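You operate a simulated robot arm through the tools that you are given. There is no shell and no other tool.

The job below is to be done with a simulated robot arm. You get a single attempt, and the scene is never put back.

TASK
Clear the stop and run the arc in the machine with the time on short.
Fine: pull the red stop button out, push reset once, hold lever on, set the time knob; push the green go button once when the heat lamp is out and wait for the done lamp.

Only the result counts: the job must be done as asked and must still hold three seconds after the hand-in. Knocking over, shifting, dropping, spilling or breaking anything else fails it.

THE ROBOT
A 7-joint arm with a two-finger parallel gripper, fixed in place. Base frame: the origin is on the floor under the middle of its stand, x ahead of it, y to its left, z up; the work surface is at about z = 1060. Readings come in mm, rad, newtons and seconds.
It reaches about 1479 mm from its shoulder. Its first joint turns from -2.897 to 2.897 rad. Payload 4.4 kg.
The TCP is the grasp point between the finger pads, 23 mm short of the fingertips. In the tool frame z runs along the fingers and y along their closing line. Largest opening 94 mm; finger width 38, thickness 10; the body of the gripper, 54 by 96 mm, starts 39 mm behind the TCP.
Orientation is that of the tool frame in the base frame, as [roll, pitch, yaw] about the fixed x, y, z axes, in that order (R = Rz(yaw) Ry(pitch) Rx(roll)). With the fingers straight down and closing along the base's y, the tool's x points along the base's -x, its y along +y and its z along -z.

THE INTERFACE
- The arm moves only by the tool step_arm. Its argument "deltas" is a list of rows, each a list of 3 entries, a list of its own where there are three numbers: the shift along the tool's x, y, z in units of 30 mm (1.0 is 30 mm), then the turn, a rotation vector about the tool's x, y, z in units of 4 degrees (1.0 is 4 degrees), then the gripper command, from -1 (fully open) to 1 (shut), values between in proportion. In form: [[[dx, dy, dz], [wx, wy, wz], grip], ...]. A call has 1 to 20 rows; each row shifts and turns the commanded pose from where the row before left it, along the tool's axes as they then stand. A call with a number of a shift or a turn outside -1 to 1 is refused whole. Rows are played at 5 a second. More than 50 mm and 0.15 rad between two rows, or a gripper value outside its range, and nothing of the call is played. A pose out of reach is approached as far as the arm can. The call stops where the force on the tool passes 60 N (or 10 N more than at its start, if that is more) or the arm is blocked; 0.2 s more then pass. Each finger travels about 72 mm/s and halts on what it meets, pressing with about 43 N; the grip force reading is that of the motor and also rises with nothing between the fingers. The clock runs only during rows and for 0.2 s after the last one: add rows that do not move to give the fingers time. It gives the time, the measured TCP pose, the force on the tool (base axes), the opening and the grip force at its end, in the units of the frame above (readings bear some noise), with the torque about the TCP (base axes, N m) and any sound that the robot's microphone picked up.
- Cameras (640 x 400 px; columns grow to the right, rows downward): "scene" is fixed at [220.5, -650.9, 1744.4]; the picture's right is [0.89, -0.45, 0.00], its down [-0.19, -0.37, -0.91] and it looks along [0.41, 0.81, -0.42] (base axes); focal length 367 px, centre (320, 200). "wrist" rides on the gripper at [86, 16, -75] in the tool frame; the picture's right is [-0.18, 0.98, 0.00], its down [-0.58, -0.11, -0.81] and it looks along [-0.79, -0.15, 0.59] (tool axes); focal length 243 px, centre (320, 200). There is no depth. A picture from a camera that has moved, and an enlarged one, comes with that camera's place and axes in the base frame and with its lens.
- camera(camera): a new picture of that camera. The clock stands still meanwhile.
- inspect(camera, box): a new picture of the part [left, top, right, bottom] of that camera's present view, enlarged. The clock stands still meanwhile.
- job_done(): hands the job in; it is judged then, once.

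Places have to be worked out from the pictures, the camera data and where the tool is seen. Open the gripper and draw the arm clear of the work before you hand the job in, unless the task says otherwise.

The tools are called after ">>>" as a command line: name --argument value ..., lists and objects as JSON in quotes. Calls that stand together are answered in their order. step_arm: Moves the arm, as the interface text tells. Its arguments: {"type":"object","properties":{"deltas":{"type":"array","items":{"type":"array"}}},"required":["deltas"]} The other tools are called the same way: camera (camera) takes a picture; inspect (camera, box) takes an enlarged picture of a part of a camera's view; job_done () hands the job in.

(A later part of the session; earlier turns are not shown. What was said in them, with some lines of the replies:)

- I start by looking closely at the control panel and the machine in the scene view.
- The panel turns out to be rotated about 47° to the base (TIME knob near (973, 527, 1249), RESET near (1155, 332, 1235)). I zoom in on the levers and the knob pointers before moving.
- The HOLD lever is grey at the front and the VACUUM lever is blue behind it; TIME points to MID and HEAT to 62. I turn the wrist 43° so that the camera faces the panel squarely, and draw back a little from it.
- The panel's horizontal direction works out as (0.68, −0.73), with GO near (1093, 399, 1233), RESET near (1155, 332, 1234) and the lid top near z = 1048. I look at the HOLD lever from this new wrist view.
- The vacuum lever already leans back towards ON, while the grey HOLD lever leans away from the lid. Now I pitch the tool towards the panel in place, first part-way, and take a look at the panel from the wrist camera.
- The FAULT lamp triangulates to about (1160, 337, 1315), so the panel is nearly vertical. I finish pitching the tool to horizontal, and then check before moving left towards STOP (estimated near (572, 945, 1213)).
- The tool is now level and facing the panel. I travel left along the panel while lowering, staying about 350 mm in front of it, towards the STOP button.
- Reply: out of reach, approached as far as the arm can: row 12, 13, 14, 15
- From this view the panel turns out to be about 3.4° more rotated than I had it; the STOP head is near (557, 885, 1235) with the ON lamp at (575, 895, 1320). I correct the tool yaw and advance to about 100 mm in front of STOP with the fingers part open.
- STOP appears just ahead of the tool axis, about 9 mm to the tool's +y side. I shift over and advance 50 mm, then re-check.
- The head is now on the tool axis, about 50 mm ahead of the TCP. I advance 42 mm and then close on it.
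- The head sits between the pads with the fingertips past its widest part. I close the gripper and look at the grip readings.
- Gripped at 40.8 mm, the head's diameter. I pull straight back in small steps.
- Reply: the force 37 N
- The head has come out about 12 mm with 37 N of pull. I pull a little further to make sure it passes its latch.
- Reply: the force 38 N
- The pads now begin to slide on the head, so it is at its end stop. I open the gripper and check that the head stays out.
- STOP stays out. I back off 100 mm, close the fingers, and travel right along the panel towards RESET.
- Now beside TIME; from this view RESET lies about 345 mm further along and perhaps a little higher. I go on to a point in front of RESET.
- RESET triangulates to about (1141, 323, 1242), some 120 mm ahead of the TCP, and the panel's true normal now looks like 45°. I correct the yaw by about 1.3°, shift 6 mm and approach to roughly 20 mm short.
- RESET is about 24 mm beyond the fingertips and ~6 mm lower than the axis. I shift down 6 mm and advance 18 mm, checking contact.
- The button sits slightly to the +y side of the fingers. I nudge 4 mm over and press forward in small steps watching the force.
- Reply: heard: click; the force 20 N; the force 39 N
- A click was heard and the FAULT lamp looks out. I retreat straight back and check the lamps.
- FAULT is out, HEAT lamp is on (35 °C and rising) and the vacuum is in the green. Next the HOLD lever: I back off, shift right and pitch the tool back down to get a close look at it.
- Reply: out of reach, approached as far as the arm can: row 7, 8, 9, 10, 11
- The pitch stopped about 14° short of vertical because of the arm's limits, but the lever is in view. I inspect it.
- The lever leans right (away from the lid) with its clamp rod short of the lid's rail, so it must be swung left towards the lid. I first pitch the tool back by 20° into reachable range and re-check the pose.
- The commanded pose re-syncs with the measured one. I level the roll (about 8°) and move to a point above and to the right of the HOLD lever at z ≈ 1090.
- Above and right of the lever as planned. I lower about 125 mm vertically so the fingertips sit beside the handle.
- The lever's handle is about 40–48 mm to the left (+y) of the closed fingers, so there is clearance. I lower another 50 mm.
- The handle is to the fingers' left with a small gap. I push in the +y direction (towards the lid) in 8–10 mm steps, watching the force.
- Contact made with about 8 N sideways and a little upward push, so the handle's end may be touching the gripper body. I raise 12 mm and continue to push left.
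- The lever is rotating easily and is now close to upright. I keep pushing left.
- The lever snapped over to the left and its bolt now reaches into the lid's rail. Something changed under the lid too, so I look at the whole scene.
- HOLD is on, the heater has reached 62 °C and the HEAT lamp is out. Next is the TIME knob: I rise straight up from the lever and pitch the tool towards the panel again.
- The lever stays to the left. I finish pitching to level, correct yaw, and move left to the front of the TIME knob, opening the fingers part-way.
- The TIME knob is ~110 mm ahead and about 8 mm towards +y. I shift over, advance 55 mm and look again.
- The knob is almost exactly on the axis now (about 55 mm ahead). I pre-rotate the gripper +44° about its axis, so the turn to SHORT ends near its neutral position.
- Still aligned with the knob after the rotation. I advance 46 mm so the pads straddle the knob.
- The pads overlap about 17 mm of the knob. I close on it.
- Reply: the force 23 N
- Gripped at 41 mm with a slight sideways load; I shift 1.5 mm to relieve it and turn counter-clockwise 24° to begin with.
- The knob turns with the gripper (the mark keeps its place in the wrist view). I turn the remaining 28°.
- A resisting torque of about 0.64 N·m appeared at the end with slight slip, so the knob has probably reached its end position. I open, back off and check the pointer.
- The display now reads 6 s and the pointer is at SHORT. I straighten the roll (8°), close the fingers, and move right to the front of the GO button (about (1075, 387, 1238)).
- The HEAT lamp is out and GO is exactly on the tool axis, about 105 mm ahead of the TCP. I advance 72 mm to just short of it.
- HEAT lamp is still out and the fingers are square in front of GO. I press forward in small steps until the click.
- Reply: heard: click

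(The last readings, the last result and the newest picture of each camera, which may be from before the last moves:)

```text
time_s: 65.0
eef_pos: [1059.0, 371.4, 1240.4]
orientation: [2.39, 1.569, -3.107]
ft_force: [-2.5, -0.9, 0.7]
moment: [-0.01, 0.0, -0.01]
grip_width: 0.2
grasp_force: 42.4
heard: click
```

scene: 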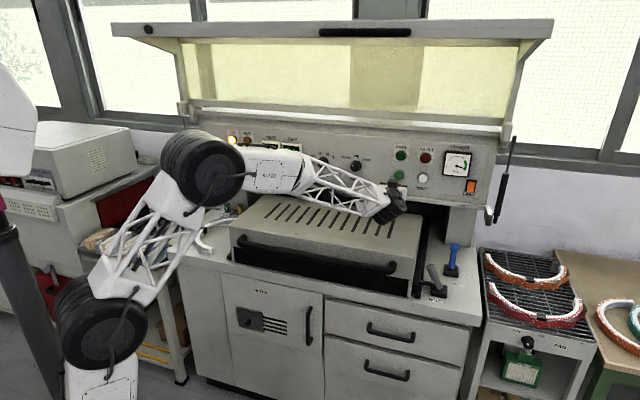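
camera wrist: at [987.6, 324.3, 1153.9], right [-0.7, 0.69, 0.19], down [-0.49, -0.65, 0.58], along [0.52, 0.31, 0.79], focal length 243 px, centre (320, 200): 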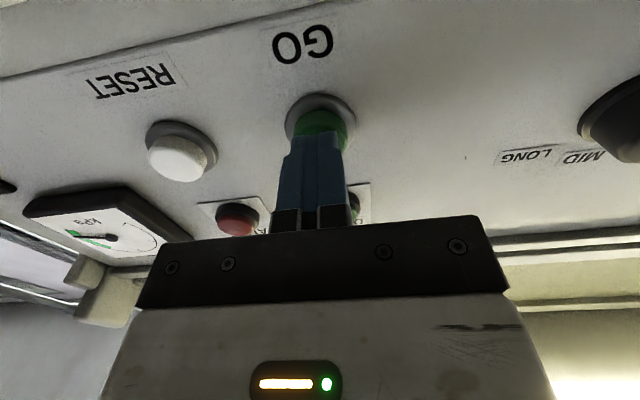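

A click was heard. I check the lamps and display before retreating.

>>> inspect --camera "scene" --box '[215, 125, 315, 195]'

>>> camera --camera "wrist"

>>> inspect --camera "scene" --box '[340, 130, 490, 215]'

```text
5.71 times, centred on (265, 160) of scene
camera zoom: at [220.5, -650.9, 1744.4], right [0.89, -0.45, 0.0], down [-0.19, -0.37, -0.91], along [0.41, 0.81, -0.42], focal length 2097 px, centre (634, 429)
```

zoom: 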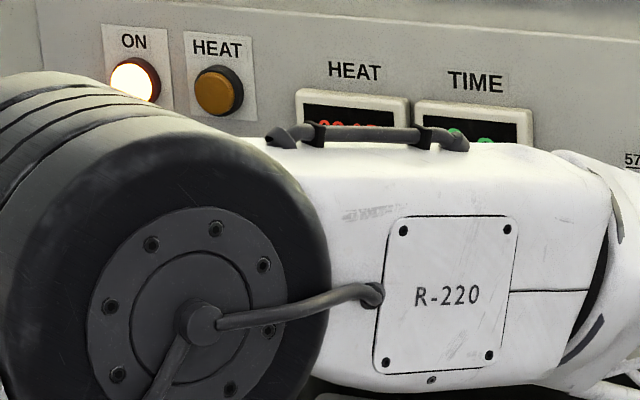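

```text
taken
camera wrist: at [994.6, 330.5, 1153.5], right [-0.7, 0.69, 0.19], down [-0.49, -0.65, 0.58], along [0.52, 0.31, 0.79], focal length 243 px, centre (320, 200)
```

wrist: 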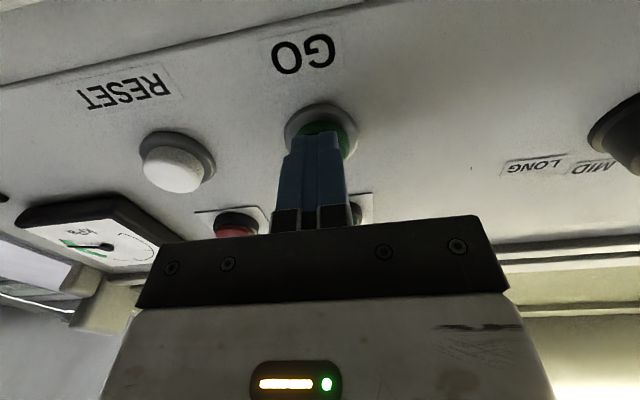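

```text
4.27 times, centred on (415, 172) of scene
camera zoom: at [220.5, -650.9, 1744.4], right [0.89, -0.45, 0.0], down [-0.19, -0.37, -0.91], along [0.41, 0.81, -0.42], focal length 1566 px, centre (-85, 317)
```

zoom: 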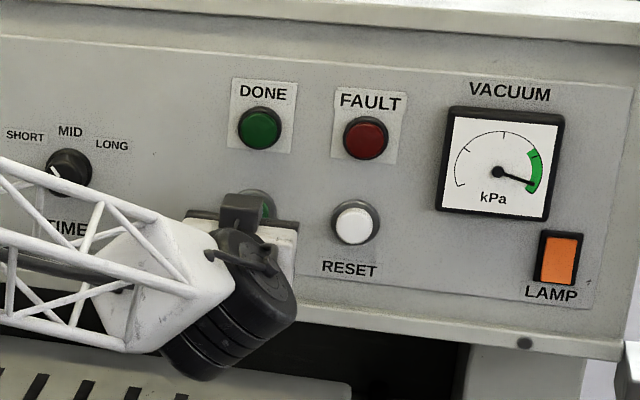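

The needle went further into the green, suggesting the cycle started. I retreat straight back without touching anything and look at the display.

>>> step_arm --deltas '[[[0, 0, -0.9], [0, 0, 0], 1], [[0, 0, -0.9], [0, 0, 0], 1], [[0, 0, -0.9], [0, 0, 0], 1]]'

>>> camera --camera "scene"

>>> inspect --camera "scene" --box '[215, 125, 315, 195]'

>>> inspect --camera "scene" --box '[340, 130, 490, 215]'

```text
time_s: 65.8
eef_pos: [1001.7, 315.7, 1241.7]
orientation: [2.529, 1.566, -2.968]
ft_force: [-0.3, 0.1, -0.5]
moment: [0.02, -0.02, 0.0]
grip_width: 0.0
grasp_force: 43.0
```

```text
taken
```

scene: 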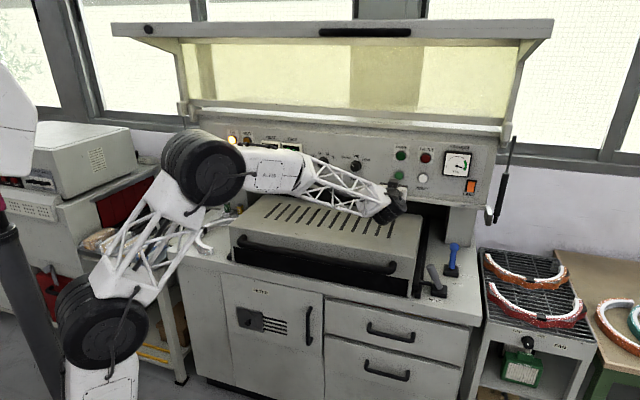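

```text
5.71 times, centred on (265, 160) of scene
camera zoom: at [220.5, -650.9, 1744.4], right [0.89, -0.45, 0.0], down [-0.19, -0.37, -0.91], along [0.41, 0.81, -0.42], focal length 2097 px, centre (634, 429)
```

zoom: 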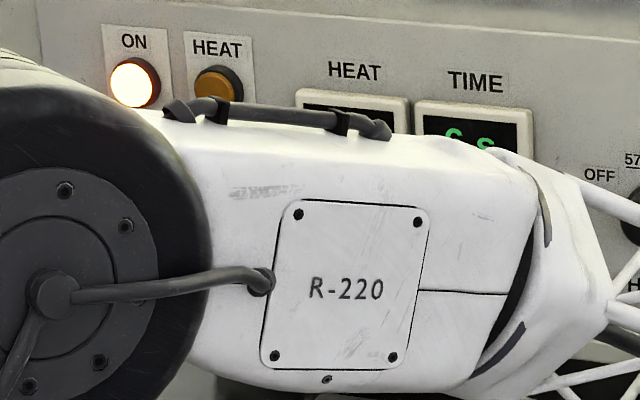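

```text
4.27 times, centred on (415, 172) of scene
camera zoom: at [220.5, -650.9, 1744.4], right [0.89, -0.45, 0.0], down [-0.19, -0.37, -0.91], along [0.41, 0.81, -0.42], focal length 1566 px, centre (-85, 317)
```

zoom: 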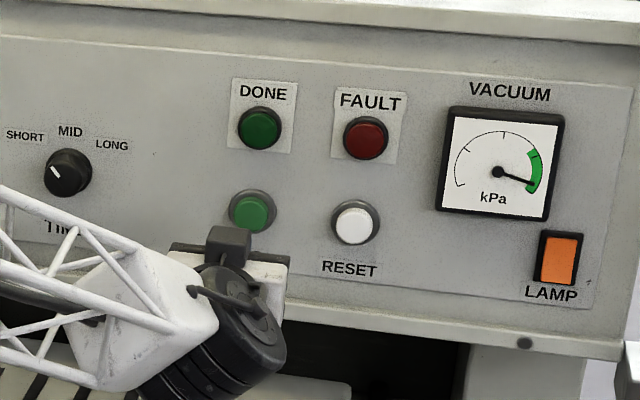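

The status line is hidden behind the forearm. I back away and up while pitching the tool so the wrist camera can see the displays, which also lets the time run.

>>> step_arm --deltas '[[[-0.5, 0.3, -0.8], [0, 0, 0], 1], [[-0.5, 0.3, -0.8], [0, 0, 0], 1], [[-0.5, 0.3, -0.8], [0, 0, 0], 1], [[-0.5, 0.3, -0.8], [0, 0, 0], 1], [[-0.5, 0.3, -0.8], [0, 0, 0], 1], [[-0.5, 0.3, -0.8], [0, 0, 0], 1]]'

>>> camera --camera "scene"

>>> inspect --camera "scene" --box '[215, 125, 315, 195]'

>>> camera --camera "wrist"

```text
time_s: 67.2
eef_pos: [862.0, 250.7, 1331.0]
orientation: [2.5, 1.568, -2.997]
ft_force: [0.1, 0.2, -0.9]
moment: [0.03, 0.0, 0.01]
grip_width: 0.1
grasp_force: 42.4
```

```text
taken
```

scene: 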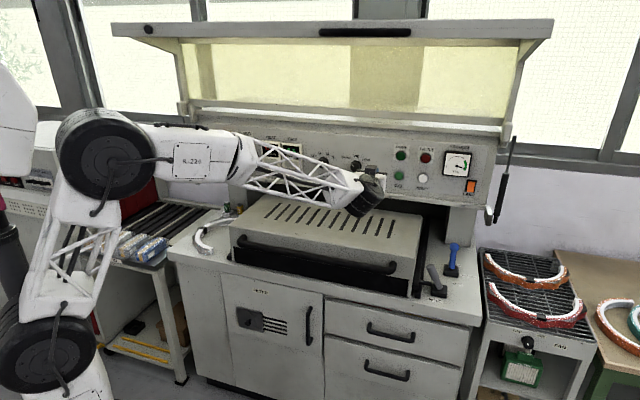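

```text
5.71 times, centred on (265, 160) of scene
camera zoom: at [220.5, -650.9, 1744.4], right [0.89, -0.45, 0.0], down [-0.19, -0.37, -0.91], along [0.41, 0.81, -0.42], focal length 2097 px, centre (634, 429)
```

zoom: 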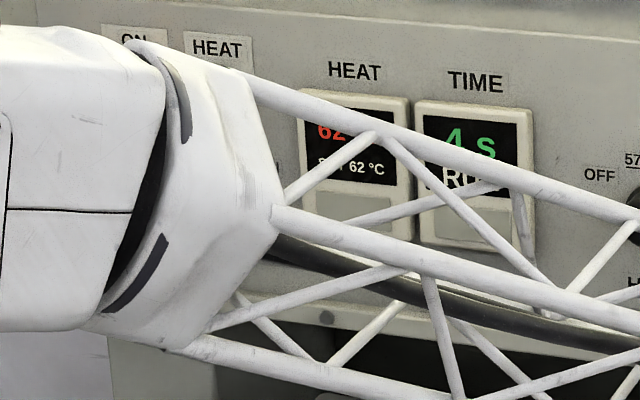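

```text
taken
camera wrist: at [798.7, 209.6, 1244.9], right [-0.7, 0.69, 0.19], down [-0.49, -0.65, 0.58], along [0.53, 0.31, 0.79], focal length 243 px, centre (320, 200)
```

wrist: 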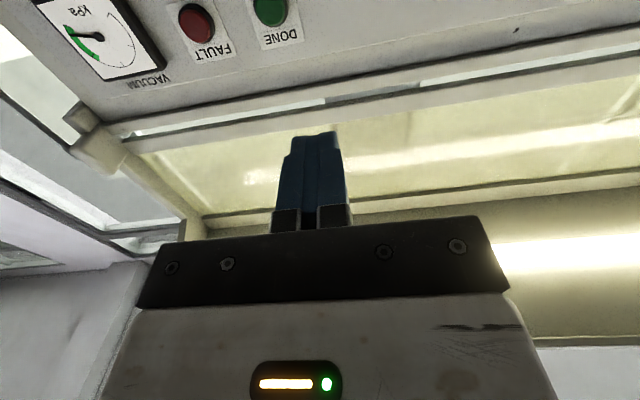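

The display reads "4 s RUN": the cycle is running. I open the gripper and wait in place for the DONE lamp.

>>> step_arm --deltas '[[[0, 0, 0], [0, 0, 0], 0], [[0, 0, 0], [0, 0, 0], -1], [[0, 0, 0], [0, 0, 0], -1], [[0, 0, 0], [0, 0, 0], -1], [[0, 0, 0], [0, 0, 0], -1], [[0, 0, 0], [0, 0, 0], -1], [[0, 0, 0], [0, 0, 0], -1], [[0, 0, 0], [0, 0, 0], -1], [[0, 0, 0], [0, 0, 0], -1], [[0, 0, 0], [0, 0, 0], -1], [[0, 0, 0], [0, 0, 0], -1], [[0, 0, 0], [0, 0, 0], -1], [[0, 0, 0], [0, 0, 0], -1], [[0, 0, 0], [0, 0, 0], -1], [[0, 0, 0], [0, 0, 0], -1], [[0, 0, 0], [0, 0, 0], -1], [[0, 0, 0], [0, 0, 0], -1], [[0, 0, 0], [0, 0, 0], -1], [[0, 0, 0], [0, 0, 0], -1], [[0, 0, 0], [0, 0, 0], -1]]'

>>> camera --camera "scene"

>>> inspect --camera "scene" --box '[215, 125, 315, 195]'

>>> inspect --camera "scene" --box '[340, 130, 490, 215]'

```text
time_s: 71.4
eef_pos: [863.2, 250.8, 1331.9]
orientation: [2.399, 1.568, -3.096]
ft_force: [-0.5, 0.0, 0.8]
moment: [0.0, -0.01, -0.01]
grip_width: 93.8
grasp_force: 0.0
```

```text
taken
```

scene: 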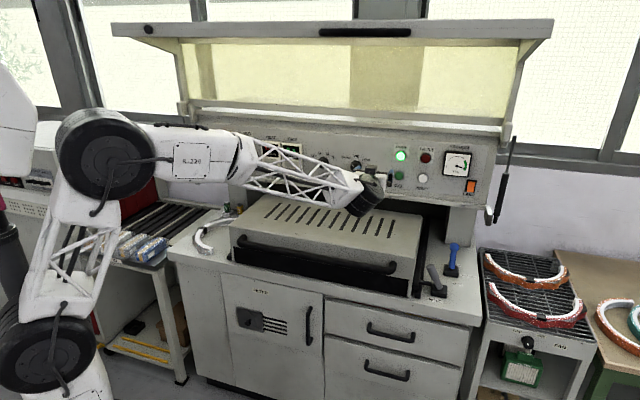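

```text
5.71 times, centred on (265, 160) of scene
camera zoom: at [220.5, -650.9, 1744.4], right [0.89, -0.45, 0.0], down [-0.19, -0.37, -0.91], along [0.41, 0.81, -0.42], focal length 2097 px, centre (634, 429)
```

zoom: 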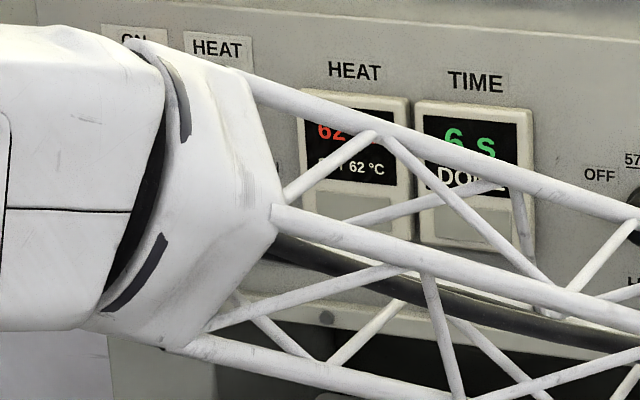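

```text
4.27 times, centred on (415, 172) of scene
camera zoom: at [220.5, -650.9, 1744.4], right [0.89, -0.45, 0.0], down [-0.19, -0.37, -0.91], along [0.41, 0.81, -0.42], focal length 1566 px, centre (-85, 317)
```

zoom: 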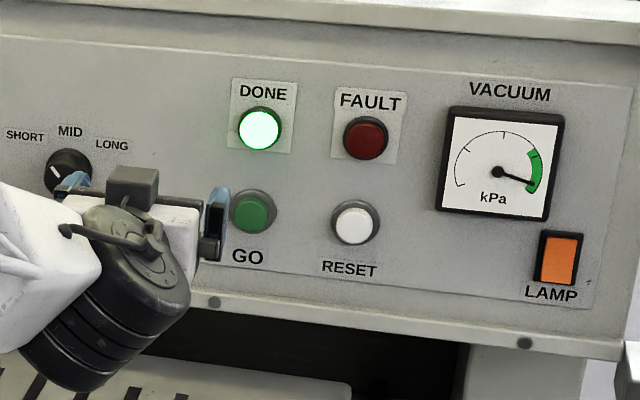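

The DONE lamp is lit and the display reads DONE. I draw the arm a bit further clear and check the scene one last time.

>>> step_arm --deltas '[[[-0.5, 0, -0.7], [0, 0, 0], -1], [[-0.5, 0, -0.7], [0, 0, 0], -1], [[-0.5, 0, -0.7], [0, 0, 0], -1], [[0, 0, 0], [0, 0, 0], -1]]'

>>> camera --camera "scene"

>>> inspect --camera "scene" --box '[400, 210, 500, 310]'

>>> inspect --camera "scene" --box '[330, 125, 490, 225]'

```text
time_s: 72.4
eef_pos: [817.0, 205.8, 1376.4]
orientation: [2.365, 1.568, -3.135]
ft_force: [-0.1, 0.8, 0.3]
moment: [0.03, 0.01, 0.0]
grip_width: 94.0
grasp_force: 0.1
```

```text
taken
```

scene: 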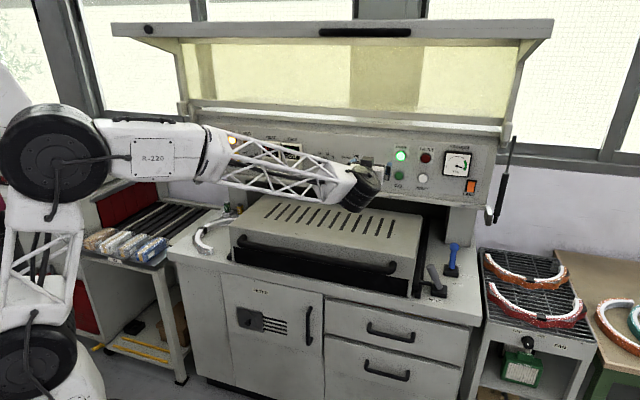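

```text
4.00 times, centred on (450, 260) of scene
camera zoom: at [220.5, -650.9, 1744.4], right [0.89, -0.45, 0.0], down [-0.19, -0.37, -0.91], along [0.41, 0.81, -0.42], focal length 1468 px, centre (-200, -40)
```

zoom: 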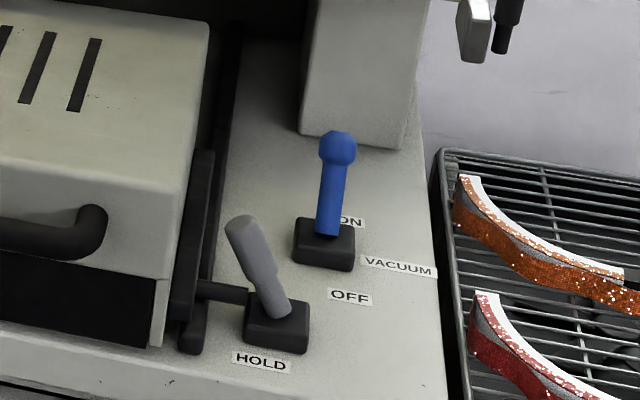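

```text
4.00 times, centred on (410, 175) of scene
camera zoom: at [220.5, -650.9, 1744.4], right [0.89, -0.45, 0.0], down [-0.19, -0.37, -0.91], along [0.41, 0.81, -0.42], focal length 1468 px, centre (-40, 300)
```

zoom: 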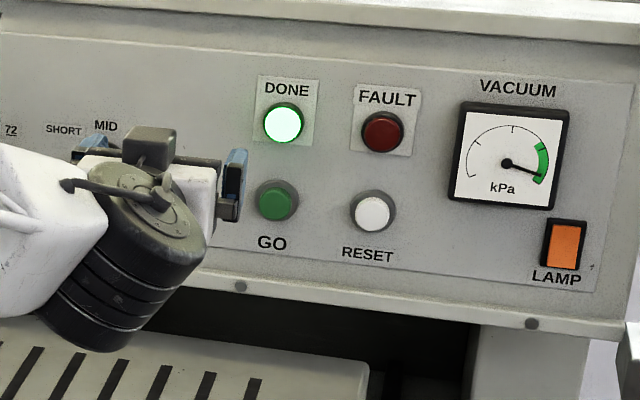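

The DONE lamp is lit, FAULT is out, HOLD is on, and TIME was last seen on SHORT with the display at 6 s. The vacuum lever is untouched, the gripper is open and the arm is clear, so I hand the job in.

>>> job_done

```text
The job is handed in.
```

The arc has been run on the short time, and the job is handed in. The DONE lamp was lit and the display read DONE.

- **Stop and reset:** I pulled the red STOP button out and it stayed out. I pushed RESET once, and the FAULT lamp went out.
- **Hold lever:** I swung it toward the lid and it snapped over. A black cover then showed in the opening under the lid.
- **Time knob:** it is on SHORT, and the display changed from 9 s to 6 s.
- **Go:** the heat had reached 62 °C and the HEAT lamp was out. I pushed GO once and saw the timer counting down in RUN before it finished.

The VACUUM lever was already on, so I left it alone. At hand-in the gripper was open and the arm drawn back from the panel. I saw nothing knocked over or shifted.
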